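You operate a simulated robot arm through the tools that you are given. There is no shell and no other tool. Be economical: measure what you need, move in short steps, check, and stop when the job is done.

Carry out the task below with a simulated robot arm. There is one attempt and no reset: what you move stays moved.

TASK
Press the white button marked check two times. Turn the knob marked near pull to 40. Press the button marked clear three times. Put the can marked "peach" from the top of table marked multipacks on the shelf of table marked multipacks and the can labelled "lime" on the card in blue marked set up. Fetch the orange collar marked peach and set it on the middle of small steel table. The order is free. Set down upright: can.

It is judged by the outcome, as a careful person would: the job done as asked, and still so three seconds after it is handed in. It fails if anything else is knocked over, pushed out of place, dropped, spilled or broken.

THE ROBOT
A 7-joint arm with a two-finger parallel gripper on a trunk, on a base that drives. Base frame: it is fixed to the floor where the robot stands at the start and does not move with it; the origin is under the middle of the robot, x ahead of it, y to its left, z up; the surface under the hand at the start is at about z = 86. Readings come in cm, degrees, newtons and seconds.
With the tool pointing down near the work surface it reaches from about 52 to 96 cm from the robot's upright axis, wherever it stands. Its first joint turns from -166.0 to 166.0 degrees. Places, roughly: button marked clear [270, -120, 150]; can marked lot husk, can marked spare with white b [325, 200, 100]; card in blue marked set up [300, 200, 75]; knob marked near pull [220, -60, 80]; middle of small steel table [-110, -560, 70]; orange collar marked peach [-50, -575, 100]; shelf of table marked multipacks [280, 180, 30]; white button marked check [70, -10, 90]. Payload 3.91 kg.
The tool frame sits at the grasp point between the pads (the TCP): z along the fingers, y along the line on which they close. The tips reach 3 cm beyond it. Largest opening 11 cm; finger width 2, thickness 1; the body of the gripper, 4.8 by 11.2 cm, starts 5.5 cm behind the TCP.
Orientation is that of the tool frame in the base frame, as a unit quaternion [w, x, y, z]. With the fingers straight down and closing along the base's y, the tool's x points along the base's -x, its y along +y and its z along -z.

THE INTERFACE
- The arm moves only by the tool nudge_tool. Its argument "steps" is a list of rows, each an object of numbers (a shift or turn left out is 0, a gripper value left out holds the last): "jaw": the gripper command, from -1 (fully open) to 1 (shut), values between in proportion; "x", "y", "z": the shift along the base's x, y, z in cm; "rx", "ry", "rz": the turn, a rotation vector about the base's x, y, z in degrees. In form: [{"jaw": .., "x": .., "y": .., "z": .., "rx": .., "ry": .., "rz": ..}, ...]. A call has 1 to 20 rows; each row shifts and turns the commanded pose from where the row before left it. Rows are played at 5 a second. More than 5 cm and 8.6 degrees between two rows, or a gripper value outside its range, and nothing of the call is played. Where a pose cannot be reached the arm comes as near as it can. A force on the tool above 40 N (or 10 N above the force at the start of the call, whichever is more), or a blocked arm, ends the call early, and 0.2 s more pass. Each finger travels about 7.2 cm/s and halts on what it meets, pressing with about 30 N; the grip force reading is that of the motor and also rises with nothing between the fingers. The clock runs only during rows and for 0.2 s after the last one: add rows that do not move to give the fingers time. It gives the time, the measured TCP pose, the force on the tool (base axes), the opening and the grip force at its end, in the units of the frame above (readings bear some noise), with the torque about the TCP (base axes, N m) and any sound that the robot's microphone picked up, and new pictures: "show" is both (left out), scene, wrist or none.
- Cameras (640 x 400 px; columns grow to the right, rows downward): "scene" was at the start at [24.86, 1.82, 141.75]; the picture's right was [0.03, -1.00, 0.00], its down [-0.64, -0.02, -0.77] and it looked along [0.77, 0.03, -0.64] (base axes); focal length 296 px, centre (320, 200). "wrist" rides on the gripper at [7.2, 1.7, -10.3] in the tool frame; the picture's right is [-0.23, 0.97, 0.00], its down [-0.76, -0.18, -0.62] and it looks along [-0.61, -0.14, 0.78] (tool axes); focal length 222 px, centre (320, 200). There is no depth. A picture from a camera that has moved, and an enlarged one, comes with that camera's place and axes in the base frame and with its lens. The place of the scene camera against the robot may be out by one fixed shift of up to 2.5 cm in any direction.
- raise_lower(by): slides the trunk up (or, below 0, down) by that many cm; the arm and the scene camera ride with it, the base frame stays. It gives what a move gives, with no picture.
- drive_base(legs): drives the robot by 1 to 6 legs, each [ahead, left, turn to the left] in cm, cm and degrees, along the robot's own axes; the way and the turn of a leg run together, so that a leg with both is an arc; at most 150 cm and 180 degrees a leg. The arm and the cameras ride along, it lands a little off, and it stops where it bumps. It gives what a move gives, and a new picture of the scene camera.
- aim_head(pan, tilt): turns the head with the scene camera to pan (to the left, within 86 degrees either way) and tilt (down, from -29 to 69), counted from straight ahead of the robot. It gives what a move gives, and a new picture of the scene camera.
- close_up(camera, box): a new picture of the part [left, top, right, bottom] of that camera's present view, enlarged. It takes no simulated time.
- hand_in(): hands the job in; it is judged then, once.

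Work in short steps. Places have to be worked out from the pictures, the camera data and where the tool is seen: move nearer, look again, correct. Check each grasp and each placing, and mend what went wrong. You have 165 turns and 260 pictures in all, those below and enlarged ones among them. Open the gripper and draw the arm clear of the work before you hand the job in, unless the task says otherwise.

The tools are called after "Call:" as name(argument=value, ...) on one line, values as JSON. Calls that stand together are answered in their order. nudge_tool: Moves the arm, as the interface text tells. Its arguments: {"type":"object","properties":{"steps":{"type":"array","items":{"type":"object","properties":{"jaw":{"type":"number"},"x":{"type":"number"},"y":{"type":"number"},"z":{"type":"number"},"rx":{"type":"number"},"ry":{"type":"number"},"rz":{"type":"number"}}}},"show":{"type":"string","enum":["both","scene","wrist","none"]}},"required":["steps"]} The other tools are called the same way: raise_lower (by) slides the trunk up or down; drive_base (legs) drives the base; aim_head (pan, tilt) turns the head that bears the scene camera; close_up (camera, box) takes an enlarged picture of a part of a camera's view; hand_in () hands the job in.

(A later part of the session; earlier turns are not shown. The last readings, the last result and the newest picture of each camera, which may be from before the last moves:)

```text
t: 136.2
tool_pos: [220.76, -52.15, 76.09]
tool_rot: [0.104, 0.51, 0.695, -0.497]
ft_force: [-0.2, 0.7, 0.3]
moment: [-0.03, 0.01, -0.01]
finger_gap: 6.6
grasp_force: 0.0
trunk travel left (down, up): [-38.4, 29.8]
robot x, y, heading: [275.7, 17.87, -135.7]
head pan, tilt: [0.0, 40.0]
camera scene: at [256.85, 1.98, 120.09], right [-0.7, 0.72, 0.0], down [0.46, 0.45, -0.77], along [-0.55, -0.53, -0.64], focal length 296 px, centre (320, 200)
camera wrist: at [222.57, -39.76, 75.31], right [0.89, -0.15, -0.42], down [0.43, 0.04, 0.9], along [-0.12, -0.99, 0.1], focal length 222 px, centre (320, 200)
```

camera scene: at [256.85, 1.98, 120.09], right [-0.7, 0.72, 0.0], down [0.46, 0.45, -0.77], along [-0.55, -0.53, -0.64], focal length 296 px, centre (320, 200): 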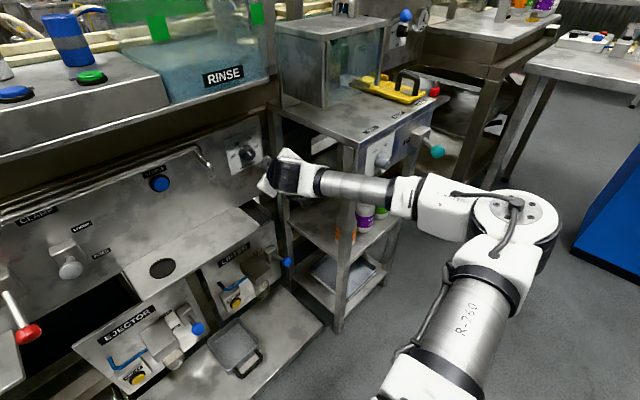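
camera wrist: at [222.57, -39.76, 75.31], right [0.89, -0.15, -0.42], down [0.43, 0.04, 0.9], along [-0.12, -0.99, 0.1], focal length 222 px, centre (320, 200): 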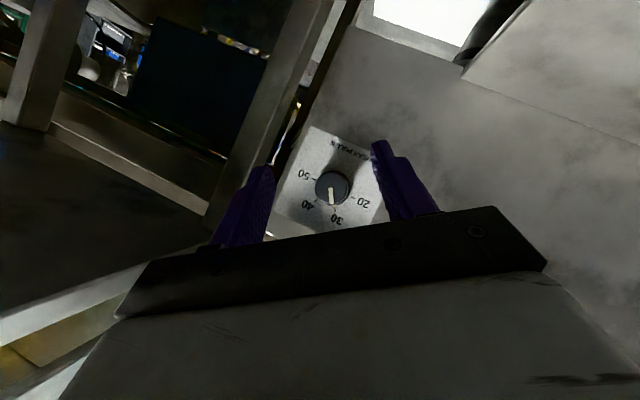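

The knob is centred between the fingers and the pose is reachable. I'll advance carefully in two stages.

Call:
nudge_tool(steps=[{"y": -1.5}, {"y": -1.5}, {"y": -1.5}, {}])

```text
t: 137.2
tool_pos: [220.79, -56.62, 75.94]
tool_rot: [0.104, 0.511, 0.694, -0.497]
ft_force: [0.6, -0.3, -1.0]
moment: [0.03, -0.04, -0.02]
finger_gap: 6.61
grasp_force: 0.0
trunk travel left (down, up): [-38.4, 29.8]
robot x, y, heading: [275.76, 17.9, -135.8]
head pan, tilt: [0.0, 40.0]
camera scene: at [256.85, 1.98, 120.09], right [-0.7, 0.72, 0.0], down [0.46, 0.45, -0.77], along [-0.55, -0.53, -0.64], focal length 296 px, centre (320, 200)
camera wrist: at [222.61, -44.26, 75.32], right [0.9, -0.15, -0.42], down [0.43, 0.04, 0.9], along [-0.12, -0.99, 0.1], focal length 222 px, centre (320, 200)
```

scene: 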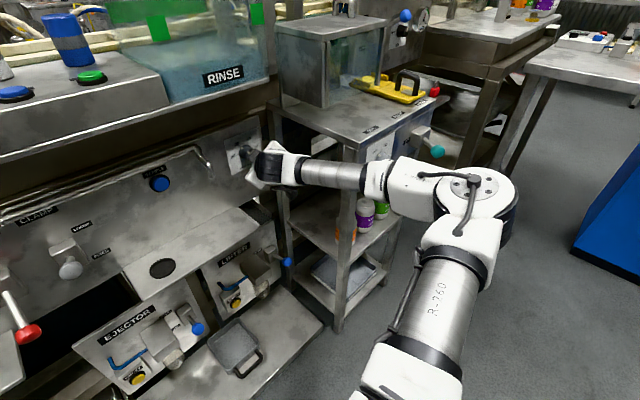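
wrist: 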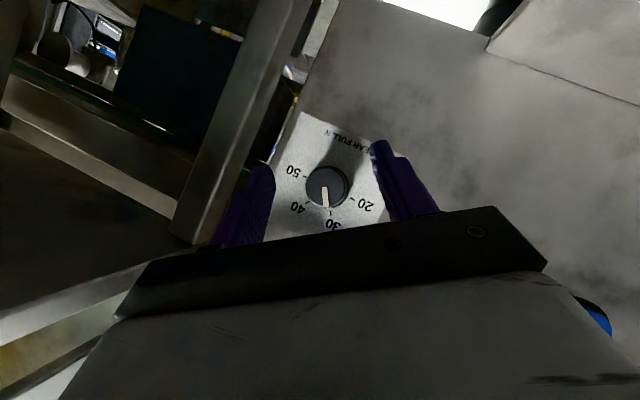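

Still clear with no force. I'll go the last 4 cm in 1 cm steps.

Call:
nudge_tool(steps=[{"y": -1}, {"y": -1}, {"y": -1}, {"y": -0.8}, {}])

Call:
close_up(camera="wrist", box=[200, 80, 440, 240])

```text
t: 138.4
tool_pos: [220.77, -60.41, 75.94]
tool_rot: [0.104, 0.51, 0.695, -0.496]
ft_force: [0.0, -0.5, 0.8]
moment: [0.0, 0.01, -0.01]
finger_gap: 6.6
grasp_force: 0.1
trunk travel left (down, up): [-38.4, 29.8]
robot x, y, heading: [275.95, 18.0, -135.8]
head pan, tilt: [0.0, 40.0]
camera scene: at [256.85, 1.98, 120.09], right [-0.7, 0.72, 0.0], down [0.46, 0.45, -0.77], along [-0.55, -0.53, -0.64], focal length 296 px, centre (320, 200)
camera wrist: at [222.53, -48.01, 75.28], right [0.9, -0.15, -0.42], down [0.43, 0.04, 0.9], along [-0.12, -0.99, 0.1], focal length 222 px, centre (320, 200)
```

scene: 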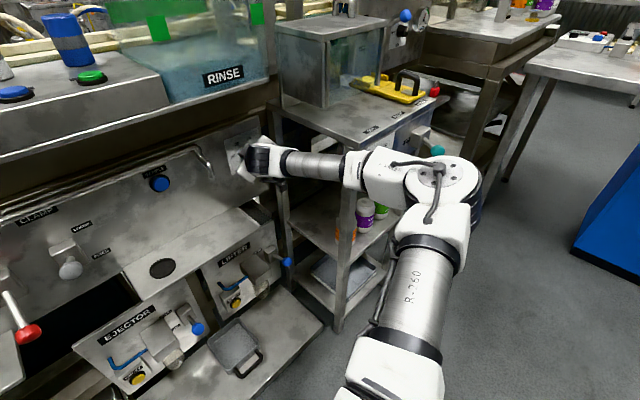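
wrist: 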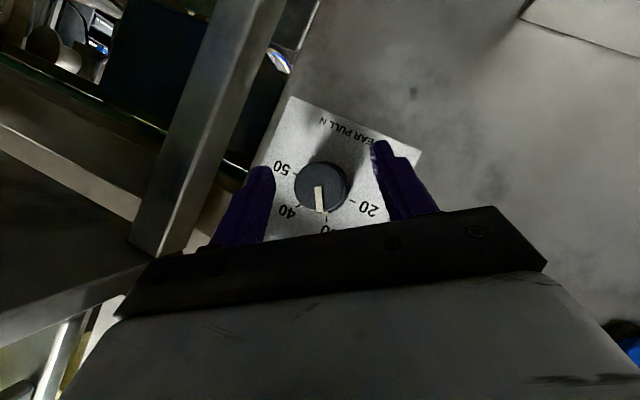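

```text
2.50 times, centred on (320, 160) of wrist
camera zoom: at [222.53, -48.01, 75.28], right [0.9, -0.15, -0.42], down [0.43, 0.04, 0.9], along [-0.12, -0.99, 0.1], focal length 555 px, centre (320, 300)
```

zoom: 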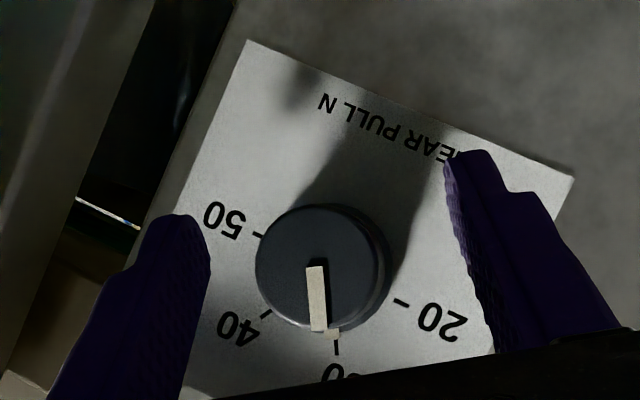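

The knob is centred between the pads. I'll close on it.

Call:
nudge_tool(steps=[{"jaw": 1}, {}, {}, {}])

Call:
close_up(camera="wrist", box=[200, 80, 440, 240])

```text
t: 139.4
tool_pos: [220.5, -60.37, 76.14]
tool_rot: [0.103, 0.512, 0.693, -0.498]
ft_force: [-20.9, -16.2, 13.2]
moment: [-0.22, 0.08, -0.66]
finger_gap: 3.31
grasp_force: 44.7
trunk travel left (down, up): [-38.4, 29.8]
robot x, y, heading: [275.41, 18.53, -135.6]
head pan, tilt: [0.0, 40.0]
camera scene: at [256.8, 2.0, 120.1], right [-0.7, 0.72, 0.0], down [0.46, 0.45, -0.77], along [-0.55, -0.53, -0.64], focal length 296 px, centre (320, 200)
camera wrist: at [222.29, -47.98, 75.45], right [0.89, -0.16, -0.42], down [0.43, 0.04, 0.9], along [-0.12, -0.99, 0.1], focal length 222 px, centre (320, 200)
```

scene: 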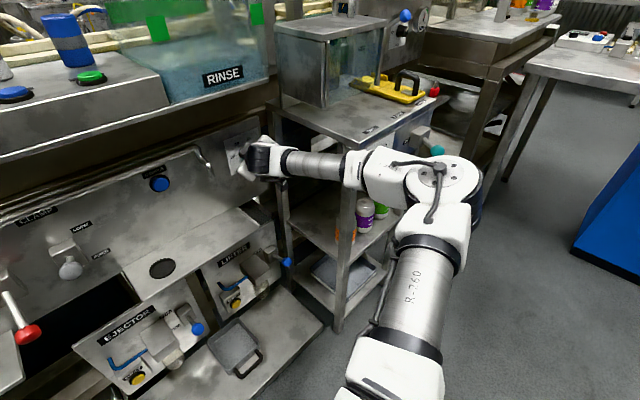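
wrist: 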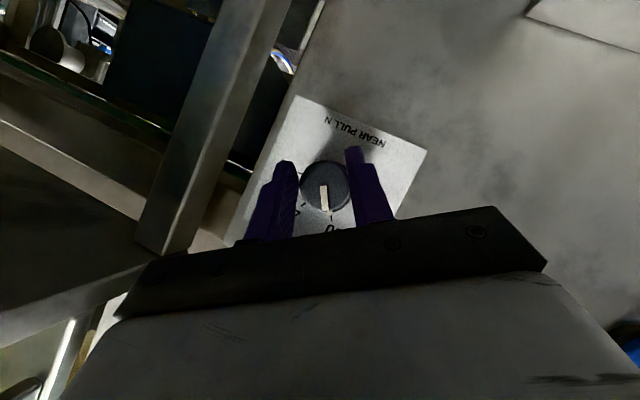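

```text
2.50 times, centred on (320, 160) of wrist
camera zoom: at [222.29, -47.98, 75.45], right [0.89, -0.16, -0.42], down [0.43, 0.04, 0.9], along [-0.12, -0.99, 0.1], focal length 555 px, centre (320, 300)
```

zoom: 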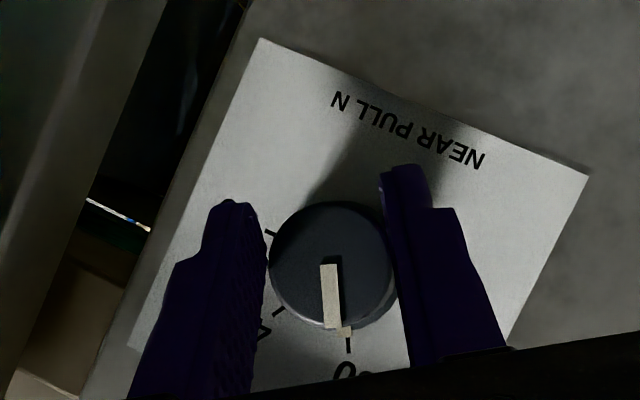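

The knob is gripped (gap 3.3). I'll relieve the side load, then turn 30° about the knob axis.

Call:
nudge_tool(steps=[{"x": -0.2, "z": 0.15}, {}], show="none")

Call:
nudge_tool(steps=[{"ry": -5, "x": -0.09, "z": 0.06}, {"ry": -5, "x": -0.09, "z": 0.05}, {"ry": -5, "x": -0.1, "z": 0.04}, {"ry": -5, "x": -0.1, "z": 0.03}, {"ry": -5, "x": -0.1, "z": 0.02}, {"ry": -5, "x": -0.1, "z": 0.01}, {}], show="none")

Call:
close_up(camera="wrist", box=[200, 80, 440, 240])

```text
t: 140.0
tool_pos: [220.31, -60.36, 76.27]
tool_rot: [0.104, 0.512, 0.693, -0.497]
ft_force: [-17.0, -7.9, 11.0]
moment: [-0.54, 0.05, -0.36]
finger_gap: 3.3
grasp_force: 44.7
trunk travel left (down, up): [-38.4, 29.8]
robot x, y, heading: [275.62, 17.88, -135.9]
head pan, tilt: [0.0, 40.0]
```

```text
t: 141.6
tool_pos: [220.29, -60.41, 76.19]
tool_rot: [0.267, 0.613, 0.651, -0.358]
ft_force: [13.2, 22.3, -6.1]
moment: [-0.89, -0.02, 0.46]
finger_gap: 3.27
grasp_force: 44.9
trunk travel left (down, up): [-38.4, 29.8]
robot x, y, heading: [275.46, 18.29, -135.7]
head pan, tilt: [0.0, 40.0]
```

```text
2.50 times, centred on (320, 160) of wrist
camera zoom: at [222.18, -47.96, 76.51], right [0.99, -0.15, 0.04], down [-0.04, 0.03, 1.0], along [-0.15, -0.99, 0.03], focal length 555 px, centre (320, 300)
```

zoom: 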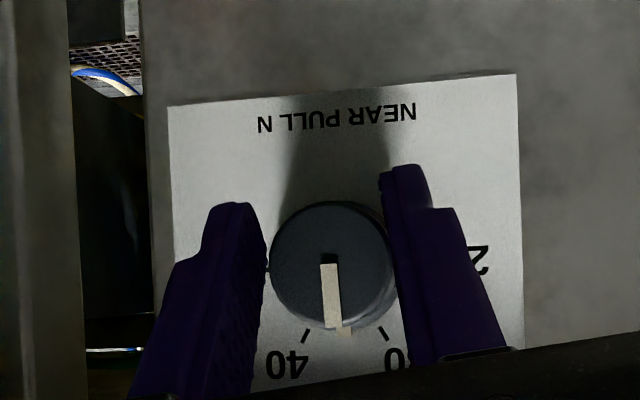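

The knob followed and now points at about 35. I'll relieve the force and go on for the remaining 30°.

Call:
nudge_tool(steps=[{"x": 0.15, "y": 0.15}, {"ry": -5, "x": -0.08}, {"ry": -5, "x": -0.08, "z": -0.01}, {"ry": -5, "x": -0.1, "z": -0.02}, {}], show="none")

Call:
close_up(camera="wrist", box=[200, 80, 440, 240])

Call:
close_up(camera="scene", box=[200, 100, 480, 280])

```text
t: 142.8
tool_pos: [220.3, -60.54, 76.3]
tool_rot: [0.266, 0.613, 0.651, -0.359]
ft_force: [24.3, 28.1, -11.5]
moment: [0.46, -0.05, 0.33]
finger_gap: 3.32
grasp_force: 44.9
out of reach, approached as far as the arm can: row 2, 3, 4
trunk travel left (down, up): [-38.4, 29.8]
robot x, y, heading: [275.78, 18.29, -135.8]
head pan, tilt: [0.0, 40.0]
```

```text
2.50 times, centred on (320, 160) of wrist
camera zoom: at [222.17, -47.97, 76.52], right [0.99, -0.15, 0.04], down [-0.04, 0.03, 1.0], along [-0.15, -0.99, 0.03], focal length 555 px, centre (320, 300)
```

zoom: 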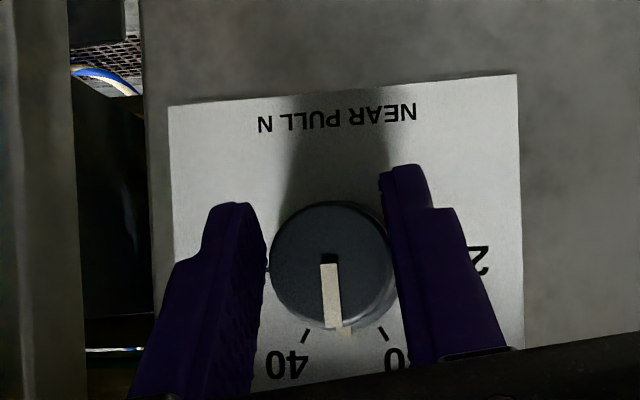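

```text
2.22 times, centred on (340, 190) of scene
camera zoom: at [256.91, 2.02, 120.1], right [-0.7, 0.72, 0.0], down [0.46, 0.45, -0.77], along [-0.55, -0.53, -0.64], focal length 659 px, centre (276, 222)
```

zoom: 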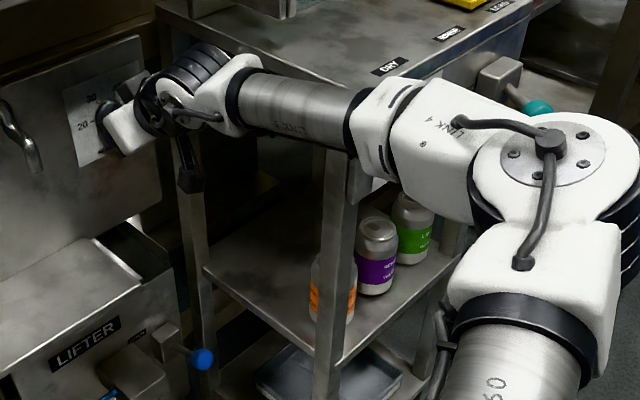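

I'm at the wrist limit with the knob at about 35. I'll open, roll back 30°, re-grip and turn again.

Call:
nudge_tool(steps=[{"jaw": -0.2}, {}, {"ry": 5, "x": 0.1, "y": 0.05, "z": -0.03}, {"ry": 5, "x": 0.1, "y": 0.05, "z": -0.03}, {"ry": 5, "x": 0.1, "z": -0.03}, {"ry": 5, "x": 0.1, "z": -0.04}, {"ry": 5, "x": 0.09, "z": -0.05}, {"ry": 5, "x": 0.05, "z": -0.05}, {}], show="none")

Call:
close_up(camera="wrist", box=[200, 80, 440, 240])

```text
t: 144.8
tool_pos: [220.43, -60.13, 76.14]
tool_rot: [0.09, 0.499, 0.697, -0.508]
ft_force: [0.4, -0.1, 0.2]
moment: [-0.02, 0.0, 0.05]
finger_gap: 6.6
grasp_force: 0.1
trunk travel left (down, up): [-38.4, 29.8]
robot x, y, heading: [275.64, 18.36, -135.7]
head pan, tilt: [0.0, 40.0]
```

```text
2.50 times, centred on (320, 160) of wrist
camera zoom: at [222.22, -47.78, 75.37], right [0.88, -0.15, -0.46], down [0.47, 0.04, 0.88], along [-0.12, -0.99, 0.1], focal length 555 px, centre (320, 300)
```

zoom: 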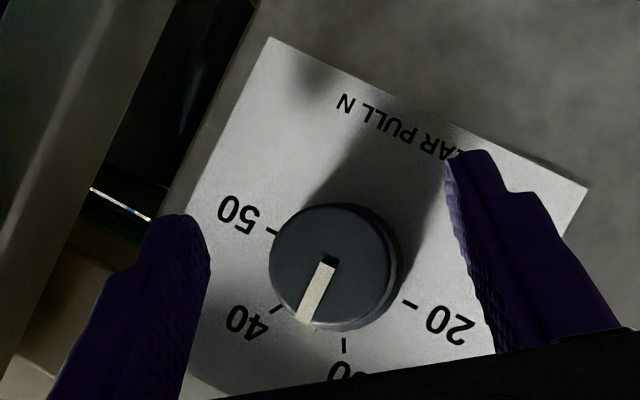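

The pointer is about 25° past 30, so 34° remain. I'll roll 3° further back, grip, and turn 33°.

Call:
nudge_tool(steps=[{"ry": 4, "x": 0.05, "z": -0.05}, {"jaw": 1}, {}, {}, {}], show="none")

Call:
nudge_tool(steps=[{"ry": -5, "x": -0.07, "z": 0.06}, {"ry": -5, "x": -0.07, "z": 0.05}, {"ry": -5, "x": -0.05, "z": 0.04}, {"ry": -5, "x": -0.05, "z": 0.03}, {"ry": -5, "x": -0.05, "z": 0.02}, {"ry": -5, "x": -0.03, "z": 0.01}, {"ry": -4.5}, {}], show="none")

Call:
close_up(camera="wrist", box=[200, 80, 440, 240])

```text
t: 146.0
tool_pos: [220.29, -60.22, 76.08]
tool_rot: [0.064, 0.481, 0.7, -0.524]
ft_force: [-3.1, -3.4, 3.0]
moment: [0.0, 0.01, -0.18]
finger_gap: 3.25
grasp_force: 45.5
trunk travel left (down, up): [-38.4, 29.8]
robot x, y, heading: [276.11, 18.46, -136.2]
head pan, tilt: [0.0, 40.0]
```

```text
t: 147.8
tool_pos: [220.31, -60.08, 76.19]
tool_rot: [0.271, 0.614, 0.649, -0.357]
ft_force: [10.3, 6.6, -3.5]
moment: [-0.83, -0.01, 0.03]
finger_gap: 3.29
grasp_force: 44.8
trunk travel left (down, up): [-38.4, 29.8]
robot x, y, heading: [275.69, 18.18, -135.7]
head pan, tilt: [0.0, 40.0]
```

```text
2.50 times, centred on (320, 160) of wrist
camera zoom: at [222.21, -47.77, 76.48], right [0.99, -0.15, 0.05], down [-0.05, 0.04, 1.0], along [-0.15, -0.99, 0.03], focal length 555 px, centre (320, 300)
```

zoom: 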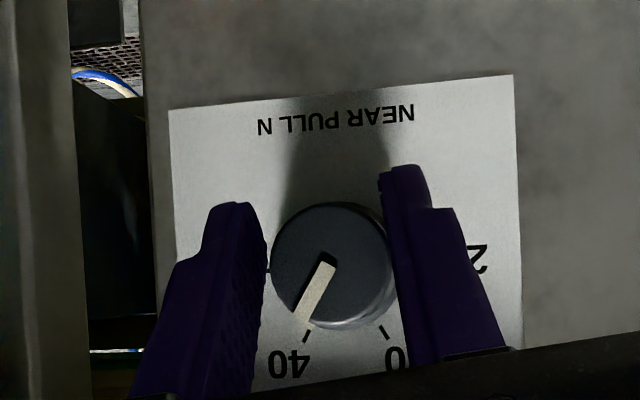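

It looks close, perhaps 2–4° short of 40. I'll release and check without the grip.

Call:
nudge_tool(steps=[{"jaw": -0.2}, {}, {}], show="none")

Call:
close_up(camera="wrist", box=[260, 120, 400, 230])

```text
t: 148.6
tool_pos: [220.04, -60.23, 76.27]
tool_rot: [0.269, 0.615, 0.649, -0.358]
ft_force: [-1.1, -0.2, -0.5]
moment: [0.01, 0.02, 0.03]
finger_gap: 6.61
grasp_force: 0.0
trunk travel left (down, up): [-38.4, 29.8]
robot x, y, heading: [275.87, 18.15, -135.8]
head pan, tilt: [0.0, 40.0]
```

```text
3.64 times, centred on (330, 175) of wrist
camera zoom: at [222.07, -47.75, 76.5], right [0.99, -0.15, 0.05], down [-0.04, 0.04, 1.0], along [-0.15, -0.99, 0.03], focal length 808 px, centre (284, 291)
```

zoom: 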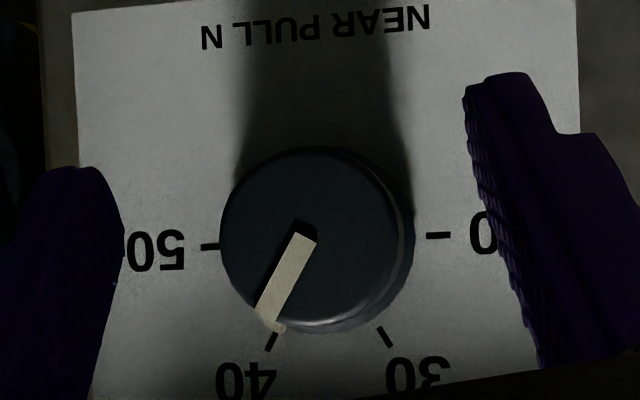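

The pointer is within about 2° of the 40 mark, which is good. I'll back the tool straight out.

Call:
nudge_tool(steps=[{"y": 2}, {"y": 3}, {"y": 3}, {"y": 3}, {"y": 3}, {"ry": 5, "y": 2}, {"ry": 5, "z": 3}, {"ry": 5, "z": 3}, {}], show="none")

Call:
drive_base(legs=[[-40, -30, 0]])

Call:
close_up(camera="scene", box=[100, 50, 340, 220])

```text
t: 150.6
tool_pos: [220.14, -44.18, 82.25]
tool_rot: [0.182, 0.564, 0.678, -0.436]
ft_force: [0.4, -1.1, 0.2]
moment: [0.01, 0.0, 0.02]
finger_gap: 6.64
grasp_force: 0.1
trunk travel left (down, up): [-38.4, 29.8]
robot x, y, heading: [276.04, 18.1, -135.6]
head pan, tilt: [0.0, 40.0]
```

```text
t: 153.5
tool_pos: [227.97, 5.04, 82.28]
tool_rot: [0.182, 0.564, 0.678, -0.435]
ft_force: [0.2, 0.2, 0.2]
moment: [0.01, -0.03, 0.02]
finger_gap: 6.59
grasp_force: 0.1
trunk travel left (down, up): [-38.4, 29.8]
robot x, y, heading: [284.0, 67.47, -136.0]
head pan, tilt: [0.0, 40.0]
camera scene: at [264.75, 51.29, 120.09], right [-0.7, 0.72, 0.0], down [0.46, 0.45, -0.77], along [-0.55, -0.53, -0.64], focal length 296 px, centre (320, 200)
```

scene: 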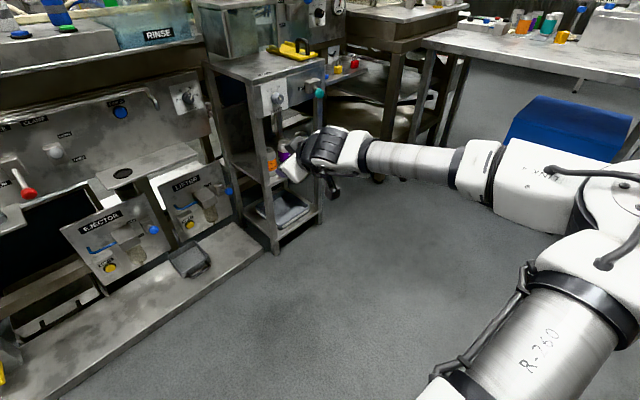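

```text
2.35 times, centred on (220, 135) of scene
camera zoom: at [264.75, 51.29, 120.09], right [-0.7, 0.72, 0.0], down [0.46, 0.45, -0.77], along [-0.55, -0.53, -0.64], focal length 698 px, centre (555, 353)
```

zoom: 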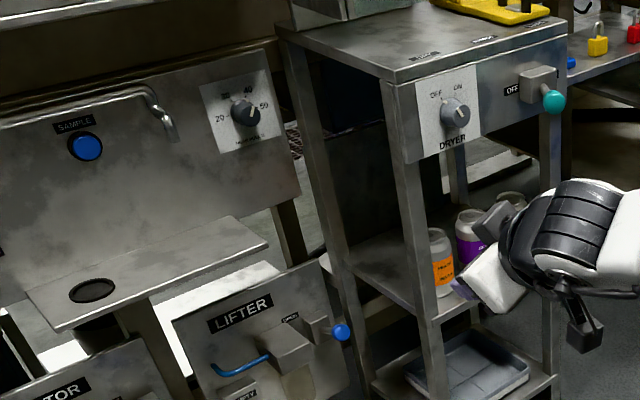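

The knob reads about 40 from here as well. Next are the multipacks cans behind me, so I'll raise the trunk, return the tool to pointing down, and turn round.

Call:
raise_lower(by=26)

Call:
nudge_tool(steps=[{"ry": -7.5}, {"ry": -7.5}, {"ry": -7.5}, {"rx": 7.5, "z": 1}, {"rx": 7.5, "z": 1}, {"rx": 7.5, "z": 1}, {"rx": 7.5, "z": 1}, {"rx": 7.5, "z": 1}, {"rx": 7.5, "z": 1}, {"rx": 7.5, "z": 1}, {"rz": -7.7}, {"rz": -7.7}, {"rz": -7.7}, {"rz": -7.7}, {"rz": -7.7}, {"rz": -7.5}, {}], show="none")

Call:
nudge_tool(steps=[{"x": 3.5, "y": 3.4, "z": 1}, {"x": 3.5, "y": 3.4, "z": 1}, {"x": 3.5, "y": 3.4, "z": 1}, {"x": 3.5, "y": 3.4, "z": 1}, {"x": 3.5, "y": 3.4, "z": 1}, {"x": 3.5, "y": 3.4}, {}], show="none")

```text
t: 156.2
tool_pos: [227.91, 5.02, 108.24]
tool_rot: [0.181, 0.564, 0.678, -0.435]
ft_force: [-0.1, -0.3, 0.3]
moment: [-0.02, -0.02, 0.01]
finger_gap: 6.62
grasp_force: 0.0
trunk travel left (down, up): [-64.4, 3.8]
robot x, y, heading: [283.86, 67.54, -136.0]
head pan, tilt: [0.0, 40.0]
```

```text
t: 159.8
tool_pos: [228.22, 5.09, 108.7]
tool_rot: [0.091, 0.835, 0.354, -0.411]
ft_force: [0.7, -0.6, -0.2]
moment: [0.01, 0.02, 0.01]
finger_gap: 6.59
grasp_force: 0.1
out of reach, approached as far as the arm can: row 3, 4, 5, 6, 7, 8, 9, 10
trunk travel left (down, up): [-64.4, 3.8]
robot x, y, heading: [283.91, 67.7, -135.9]
head pan, tilt: [0.0, 40.0]
```

```text
t: 161.4
tool_pos: [247.82, 21.49, 117.07]
tool_rot: [0.089, 0.836, 0.354, -0.41]
ft_force: [-0.2, -0.2, 0.2]
moment: [0.01, 0.01, 0.03]
finger_gap: 6.59
grasp_force: 0.0
out of reach, approached as far as the arm can: row 5, 6
trunk travel left (down, up): [-64.4, 3.8]
robot x, y, heading: [283.74, 67.24, -136.2]
head pan, tilt: [0.0, 40.0]
```

The rotation was cut short. The tool still needs about 50° of tilt to point down, so I'll apply that now.

Call:
nudge_tool(steps=[{"rx": 4.1, "ry": -5.8}, {"rx": 4.1, "ry": -5.8}, {"rx": 4.1, "ry": -5.8}, {"rx": 4.1, "ry": -5.8}, {"rx": 4.1, "ry": -5.8}, {"rx": 4.1, "ry": -5.8}, {"rx": 4.1, "ry": -5.8}, {}], show="scene")

```text
t: 163.2
tool_pos: [248.01, 21.49, 117.05]
tool_rot: [0.002, 0.92, 0.391, 0.001]
ft_force: [0.0, 0.4, 0.1]
moment: [0.02, -0.02, 0.03]
finger_gap: 6.6
grasp_force: 0.1
trunk travel left (down, up): [-64.4, 3.8]
robot x, y, heading: [283.56, 67.51, -135.9]
head pan, tilt: [0.0, 40.0]
camera scene: at [264.76, 51.3, 146.1], right [-0.7, 0.72, 0.0], down [0.46, 0.45, -0.77], along [-0.55, -0.53, -0.64], focal length 296 px, centre (320, 200)
```

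scene: 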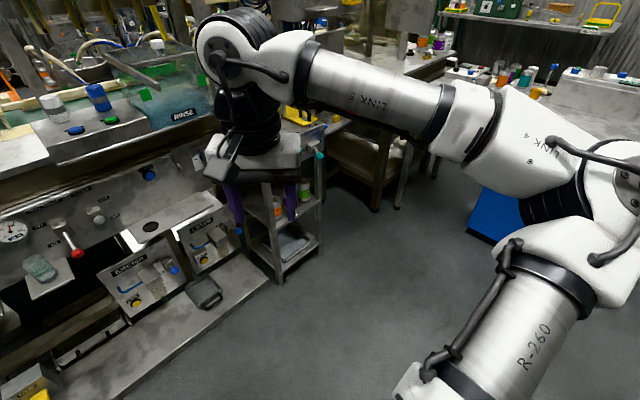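

The tool points straight down. I'll turn to face the multipacks table.

Call:
drive_base(legs=[[15, 0, 0], [0, 0, -134]])

Call:
aim_head(pan=0, tilt=25)

Call:
aim_head(pan=-30, tilt=25)

```text
t: 170.2
tool_pos: [263.83, 114.91, 117.05]
tool_rot: [0.0, 0.726, -0.688, -0.002]
ft_force: [-0.2, -0.1, 0.2]
moment: [-0.03, -0.01, -0.05]
finger_gap: 6.62
grasp_force: 0.0
trunk travel left (down, up): [-64.4, 3.8]
robot x, y, heading: [273.21, 57.39, 91.4]
head pan, tilt: [0.0, 40.0]
camera scene: at [271.95, 84.26, 146.09], right [1.0, 0.02, 0.0], down [0.01, -0.64, -0.77], along [-0.02, 0.77, -0.64], focal length 296 px, centre (320, 200)
```

scene: 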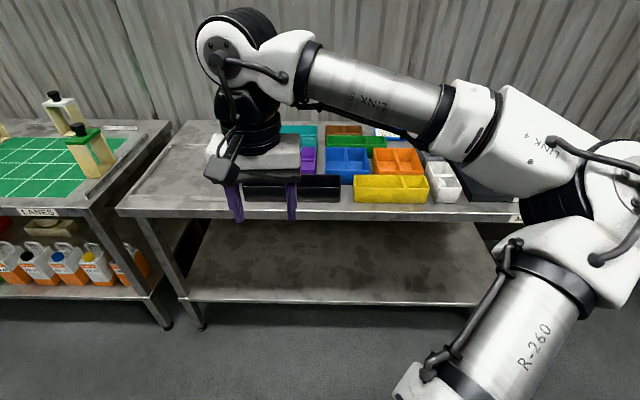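

```text
t: 171.0
tool_pos: [263.87, 114.92, 117.06]
tool_rot: [0.001, 0.725, -0.688, -0.003]
ft_force: [0.1, -0.6, -0.3]
moment: [0.0, 0.03, -0.03]
finger_gap: 6.62
grasp_force: 0.0
trunk travel left (down, up): [-64.4, 3.8]
robot x, y, heading: [272.83, 57.37, 91.2]
head pan, tilt: [0.0, 25.0]
camera scene: at [271.93, 84.98, 148.42], right [1.0, 0.02, 0.0], down [0.01, -0.42, -0.91], along [-0.02, 0.91, -0.42], focal length 296 px, centre (320, 200)
```

scene: 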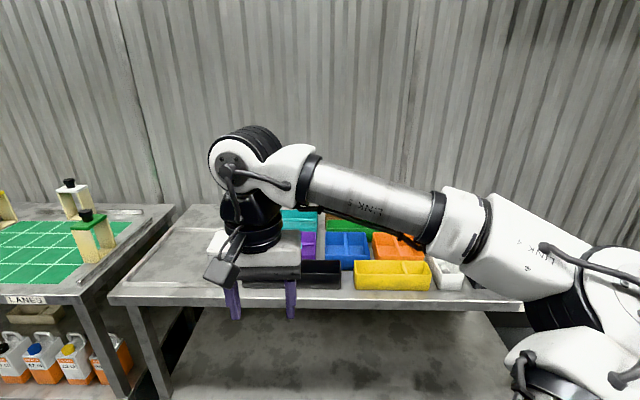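

```text
t: 171.9
tool_pos: [263.98, 114.86, 117.04]
tool_rot: [0.0, 0.725, -0.688, -0.001]
ft_force: [0.1, -0.5, -0.2]
moment: [-0.01, 0.01, 0.03]
finger_gap: 6.62
grasp_force: 0.1
trunk travel left (down, up): [-64.4, 3.8]
robot x, y, heading: [273.19, 57.33, 91.2]
head pan, tilt: [-30.0, 25.0]
camera scene: at [276.55, 83.84, 148.42], right [0.88, -0.48, 0.0], down [-0.2, -0.37, -0.91], along [0.44, 0.79, -0.42], focal length 296 px, centre (320, 200)
```

scene: 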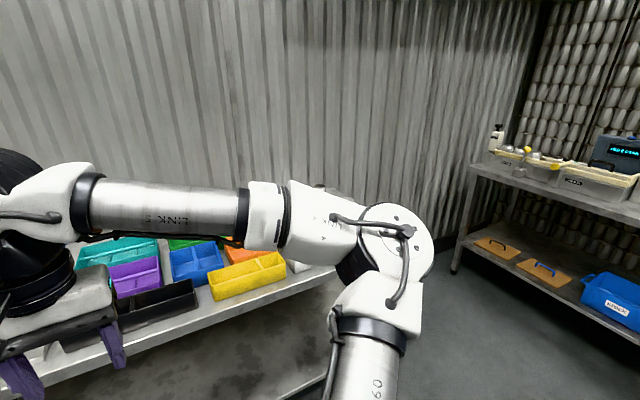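

The arm hides the cans. I'll shift right 45 cm and look again.

Call:
drive_base(legs=[[0, -45, 0]])

Call:
aim_head(pan=5, tilt=40)

Call:
close_up(camera="wrist", box=[0, 0, 640, 400])

```text
t: 176.0
tool_pos: [309.86, 115.82, 116.98]
tool_rot: [0.001, 0.723, -0.69, -0.002]
ft_force: [-0.2, -0.1, -0.1]
moment: [0.0, 0.03, 0.02]
finger_gap: 6.6
grasp_force: 0.1
trunk travel left (down, up): [-64.4, 3.8]
robot x, y, heading: [319.02, 57.91, 90.9]
head pan, tilt: [-30.0, 25.0]
camera scene: at [322.29, 84.65, 148.42], right [0.87, -0.49, 0.0], down [-0.21, -0.37, -0.91], along [0.44, 0.79, -0.42], focal length 296 px, centre (320, 200)
```

scene: 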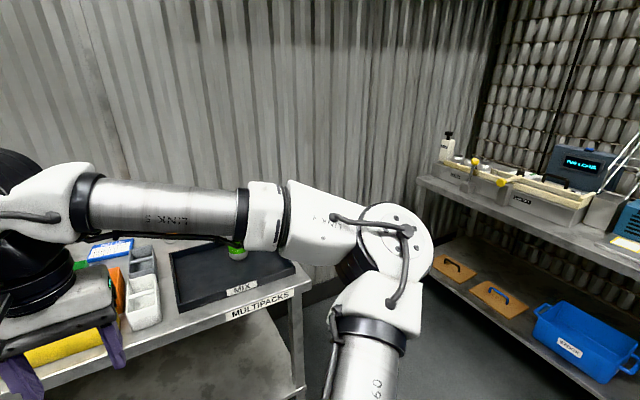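

```text
t: 177.0
tool_pos: [309.72, 115.79, 117.08]
tool_rot: [0.001, 0.724, -0.69, -0.002]
ft_force: [-0.2, -0.5, 0.0]
moment: [-0.01, -0.04, -0.01]
finger_gap: 6.58
grasp_force: 0.0
trunk travel left (down, up): [-64.4, 3.8]
robot x, y, heading: [318.56, 58.19, 90.7]
head pan, tilt: [5.0, 40.0]
camera scene: at [316.92, 85.06, 146.09], right [0.99, 0.1, 0.0], down [0.07, -0.64, -0.77], along [-0.08, 0.76, -0.64], focal length 296 px, centre (320, 200)
```

scene: 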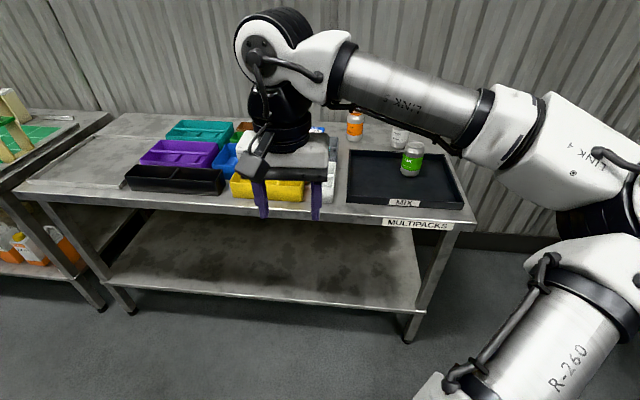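

```text
1.00 times, centred on (320, 200) of wrist (not enlarged: the box is as wide or as high as the picture)
camera zoom: at [308.45, 108.24, 127.35], right [-0.98, 0.18, 0.0], down [0.14, 0.77, 0.62], along [0.11, 0.61, -0.78], focal length 222 px, centre (320, 200)
```

zoom: 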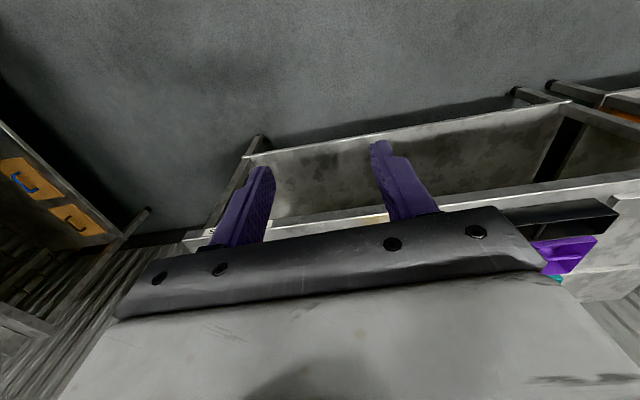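

The green can is in the MIX tray, with an orange and a white can behind it. I'll zoom in to read them.

Call:
close_up(camera="scene", box=[300, 95, 480, 235])

Call:
aim_head(pan=30, tilt=40)

```text
2.86 times, centred on (390, 165) of scene
camera zoom: at [316.92, 85.06, 146.09], right [0.99, 0.1, 0.0], down [0.07, -0.64, -0.77], along [-0.08, 0.76, -0.64], focal length 847 px, centre (120, 300)
```

zoom: 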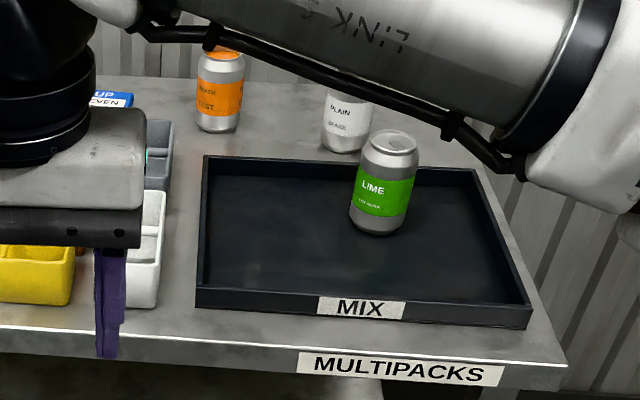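

```text
t: 177.9
tool_pos: [309.69, 115.8, 117.14]
tool_rot: [0.001, 0.724, -0.69, -0.002]
ft_force: [-1.0, -0.3, 0.9]
moment: [0.02, -0.01, 0.0]
finger_gap: 6.59
grasp_force: 0.0
trunk travel left (down, up): [-64.4, 3.8]
robot x, y, heading: [318.86, 57.86, 90.7]
head pan, tilt: [30.0, 40.0]
camera scene: at [313.43, 83.89, 146.09], right [0.86, 0.51, 0.0], down [0.33, -0.55, -0.77], along [-0.39, 0.66, -0.64], focal length 296 px, centre (320, 200)
```

scene: 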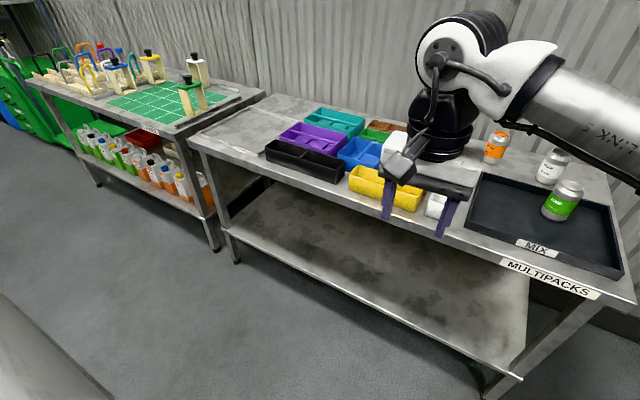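

The orange can is PEACH at about (320,196), the green one is LIME (lot husk) at about (338,171), and the blue SET UP card is at about (301,205). I'll drive up to the table with the tool high.

Call:
nudge_tool(steps=[{"z": 4, "jaw": -1}, {"z": 4}, {}], show="none")

Call:
drive_base(legs=[[46, 0, 0]])

Call:
close_up(camera="wrist", box=[0, 0, 640, 400])

```text
t: 178.7
tool_pos: [309.73, 115.86, 125.05]
tool_rot: [0.001, 0.724, -0.69, -0.002]
ft_force: [-0.5, 0.8, -0.6]
moment: [0.04, 0.01, 0.01]
finger_gap: 11.0
grasp_force: 0.0
trunk travel left (down, up): [-64.4, 3.8]
robot x, y, heading: [318.32, 58.32, 91.0]
head pan, tilt: [30.0, 40.0]
```

```text
t: 181.5
tool_pos: [308.94, 162.1, 124.97]
tool_rot: [0.0, 0.724, -0.689, -0.002]
ft_force: [0.5, 0.7, -0.3]
moment: [0.0, -0.02, 0.0]
finger_gap: 10.99
grasp_force: 0.1
trunk travel left (down, up): [-64.4, 3.8]
robot x, y, heading: [318.16, 104.44, 91.0]
head pan, tilt: [30.0, 40.0]
camera scene: at [312.67, 130.18, 146.08], right [0.86, 0.51, 0.0], down [0.33, -0.55, -0.77], along [-0.39, 0.66, -0.64], focal length 296 px, centre (320, 200)
```

scene: 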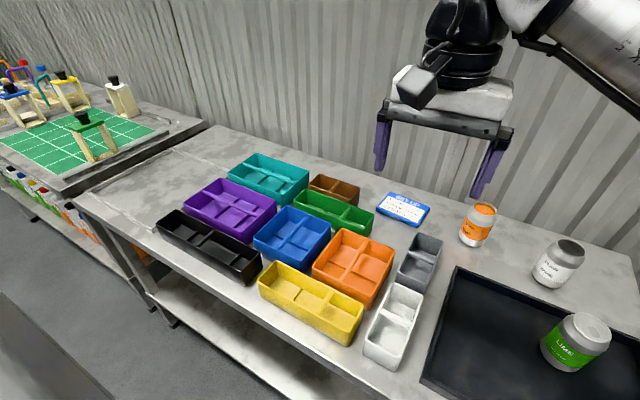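

```text
1.00 times, centred on (320, 200) of wrist (not enlarged: the box is as wide or as high as the picture)
camera zoom: at [307.7, 154.58, 135.3], right [-0.98, 0.18, 0.0], down [0.14, 0.77, 0.62], along [0.11, 0.61, -0.78], focal length 222 px, centre (320, 200)
```

zoom: 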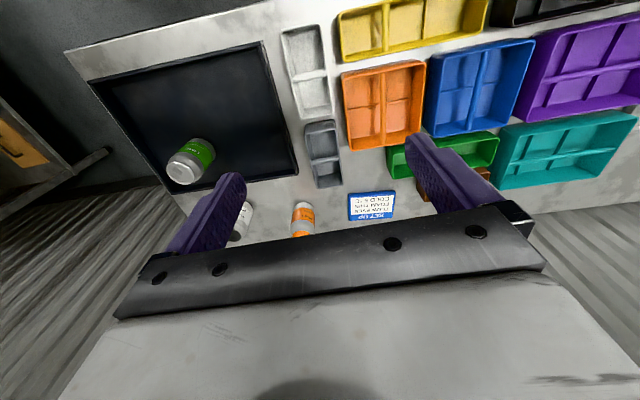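

The wrist view puts PEACH at about (320.3,194.5) and the card centre at about (301,198). I'll move over the peach can, still high, and look again.

Call:
nudge_tool(steps=[{"x": 1.42, "y": 3.9}, {"x": 1.42, "y": 3.9}, {"x": 1.42, "y": 3.9}, {"x": 1.42, "y": 3.9}, {"x": 1.42, "y": 3.9}, {"x": 1.42, "y": 3.9}, {"x": 1.42, "y": 3.9}, {"x": 1.42, "y": 3.9}, {"z": -4}, {"z": -4}, {}])

```text
t: 183.9
tool_pos: [320.09, 192.61, 116.75]
tool_rot: [0.001, 0.723, -0.691, -0.002]
ft_force: [0.9, 0.0, 0.5]
moment: [0.02, -0.03, -0.01]
finger_gap: 10.99
grasp_force: 0.1
out of reach, approached as far as the arm can: row 8
trunk travel left (down, up): [-64.4, 3.8]
robot x, y, heading: [317.99, 104.45, 91.1]
head pan, tilt: [30.0, 40.0]
camera scene: at [312.68, 130.1, 146.1], right [0.86, 0.51, 0.0], down [0.33, -0.55, -0.77], along [-0.39, 0.66, -0.64], focal length 296 px, centre (320, 200)
camera wrist: at [318.85, 185.02, 127.04], right [-0.98, 0.18, 0.0], down [0.14, 0.77, 0.62], along [0.11, 0.61, -0.78], focal length 222 px, centre (320, 200)
```

scene: 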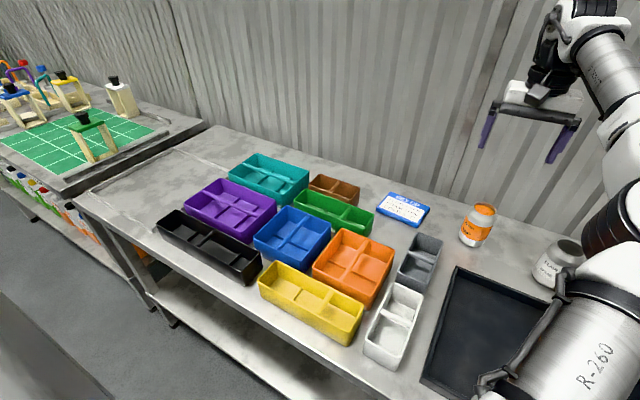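
wrist: 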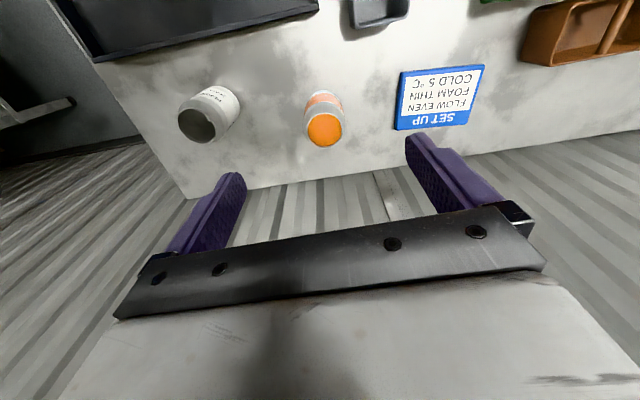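

Two wrist views put the peach can at about (320.4,195.3) with the table at z≈85 and the can top near 98. I'll descend beside that line and correct.

Call:
nudge_tool(steps=[{"z": -3, "y": 1, "x": 0.2}, {"z": -3, "y": 1}, {"z": -2, "y": 0.7}, {}])

```text
t: 184.9
tool_pos: [320.47, 195.29, 108.64]
tool_rot: [0.001, 0.724, -0.69, -0.002]
ft_force: [0.1, 0.3, -0.6]
moment: [-0.02, 0.0, -0.03]
finger_gap: 11.02
grasp_force: 0.1
trunk travel left (down, up): [-64.4, 3.8]
robot x, y, heading: [318.03, 104.37, 90.9]
head pan, tilt: [30.0, 40.0]
camera scene: at [312.67, 130.11, 146.09], right [0.86, 0.51, 0.0], down [0.33, -0.55, -0.77], along [-0.39, 0.66, -0.64], focal length 296 px, centre (320, 200)
camera wrist: at [319.12, 187.76, 118.97], right [-0.98, 0.18, 0.0], down [0.14, 0.77, 0.62], along [0.11, 0.61, -0.78], focal length 222 px, centre (320, 200)
```

scene: 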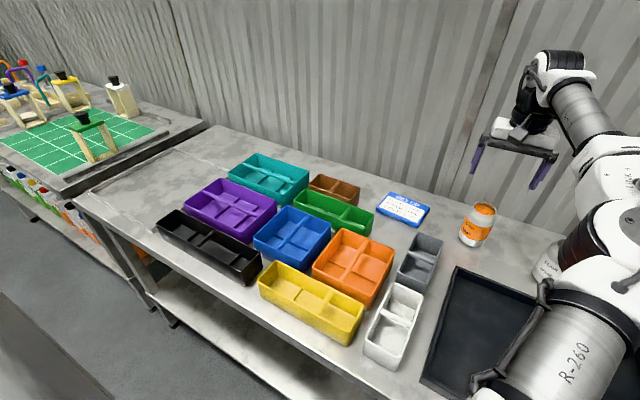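
wrist: 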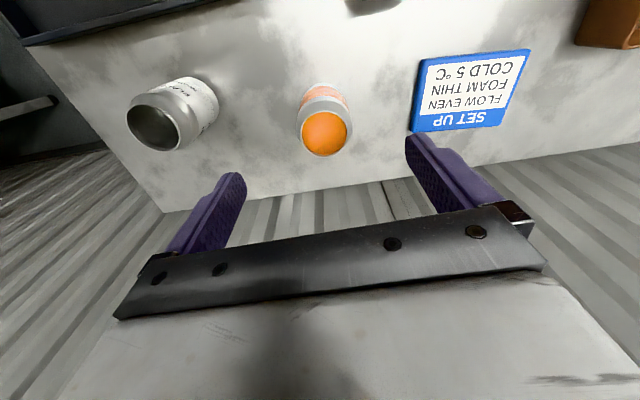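

The can lies between the fingers. I'll lower to z=97 and check the clearance under the gripper body.

Call:
nudge_tool(steps=[{"z": -4, "y": 0.4, "x": -0.2}, {"z": -4}, {"z": -3}, {}])

Call:
close_up(camera="scene", box=[420, 120, 600, 270])

```text
t: 185.9
tool_pos: [320.26, 195.61, 97.53]
tool_rot: [0.0, 0.724, -0.69, -0.001]
ft_force: [-0.4, -0.4, -0.7]
moment: [-0.01, 0.0, -0.01]
finger_gap: 11.02
grasp_force: 0.1
trunk travel left (down, up): [-64.4, 3.8]
robot x, y, heading: [318.15, 104.16, 91.1]
head pan, tilt: [30.0, 40.0]
camera scene: at [312.67, 130.1, 146.1], right [0.86, 0.51, 0.0], down [0.33, -0.55, -0.77], along [-0.39, 0.66, -0.64], focal length 296 px, centre (320, 200)
camera wrist: at [319.03, 188.16, 107.96], right [-0.98, 0.18, 0.0], down [0.14, 0.77, 0.62], along [0.11, 0.61, -0.78], focal length 222 px, centre (320, 200)
```

scene: 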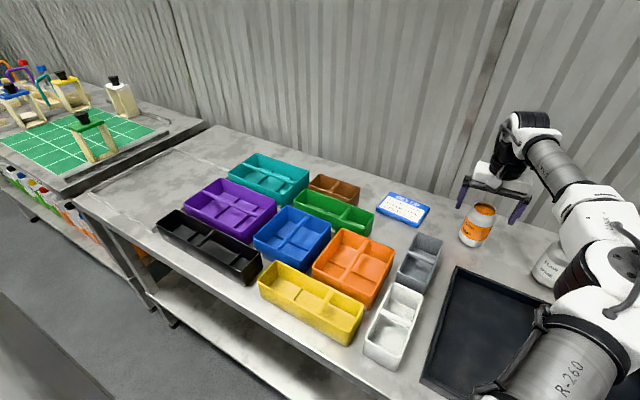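
wrist: 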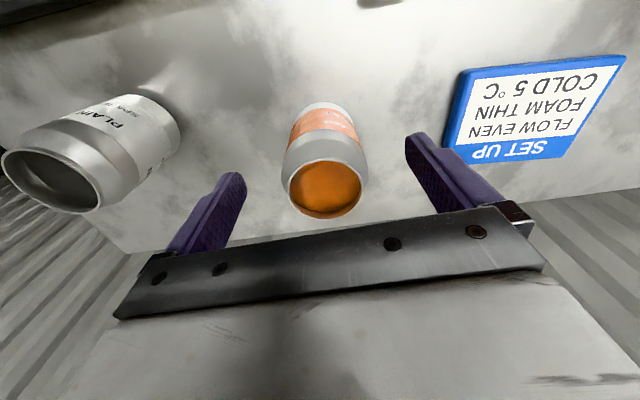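

```text
2.67 times, centred on (510, 195) of scene
camera zoom: at [312.67, 130.1, 146.1], right [0.86, 0.51, 0.0], down [0.33, -0.55, -0.77], along [-0.39, 0.66, -0.64], focal length 790 px, centre (-187, 213)
```

zoom: 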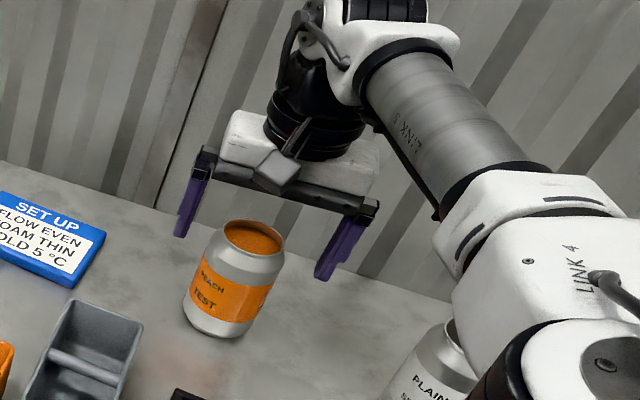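

The rim triangulates to (320.25,196.7) with its top at z≈95.5, and the can is open and filled, so I must keep it level. I'll move 1 cm further and lower to grip.

Call:
nudge_tool(steps=[{"y": 1.0, "z": -1}, {"z": -2.5}, {"z": -2.3}, {}])

```text
t: 186.9
tool_pos: [320.27, 196.68, 91.86]
tool_rot: [0.001, 0.724, -0.69, -0.002]
ft_force: [-0.2, 0.0, 0.1]
moment: [0.0, 0.0, 0.02]
finger_gap: 11.02
grasp_force: 0.0
trunk travel left (down, up): [-64.4, 3.8]
robot x, y, heading: [317.84, 104.48, 91.1]
head pan, tilt: [30.0, 40.0]
camera scene: at [312.67, 130.11, 146.09], right [0.86, 0.51, 0.0], down [0.33, -0.55, -0.77], along [-0.39, 0.66, -0.64], focal length 296 px, centre (320, 200)
camera wrist: at [318.9, 189.16, 102.21], right [-0.98, 0.18, 0.0], down [0.14, 0.77, 0.62], along [0.11, 0.61, -0.78], focal length 222 px, centre (320, 200)
```

scene: 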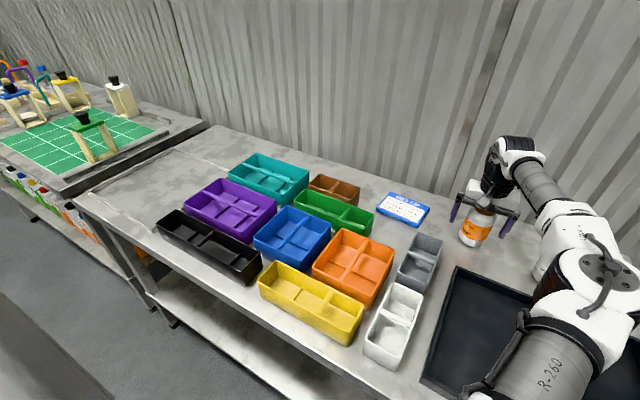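
wrist: 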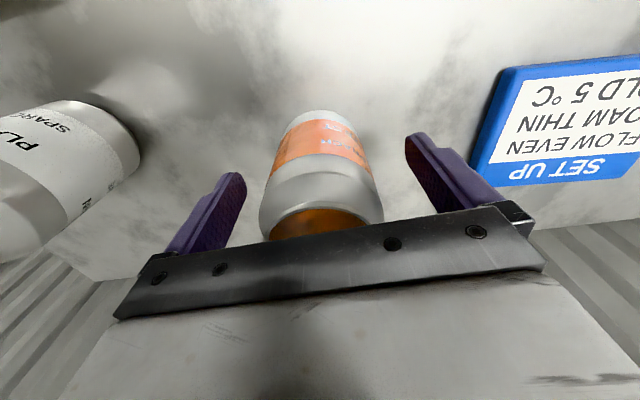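

Good alignment. I'll close gently on the can.

Call:
nudge_tool(steps=[{"jaw": -0.5}, {"jaw": 0}, {"jaw": 0.3}, {"jaw": 1}, {}, {}], show="wrist")

```text
t: 188.3
tool_pos: [320.17, 196.67, 91.91]
tool_rot: [0.0, 0.724, -0.69, -0.002]
ft_force: [1.3, 0.0, -0.1]
moment: [-0.01, -0.19, -0.03]
finger_gap: 6.58
grasp_force: 29.8
trunk travel left (down, up): [-64.4, 3.8]
robot x, y, heading: [318.04, 104.43, 90.7]
head pan, tilt: [30.0, 40.0]
camera wrist: at [318.91, 189.16, 102.23], right [-0.98, 0.18, 0.0], down [0.14, 0.77, 0.62], along [0.11, 0.61, -0.78], focal length 222 px, centre (320, 200)
```

wrist: 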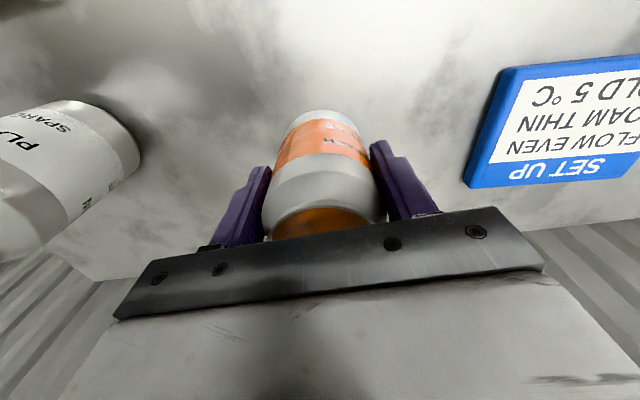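

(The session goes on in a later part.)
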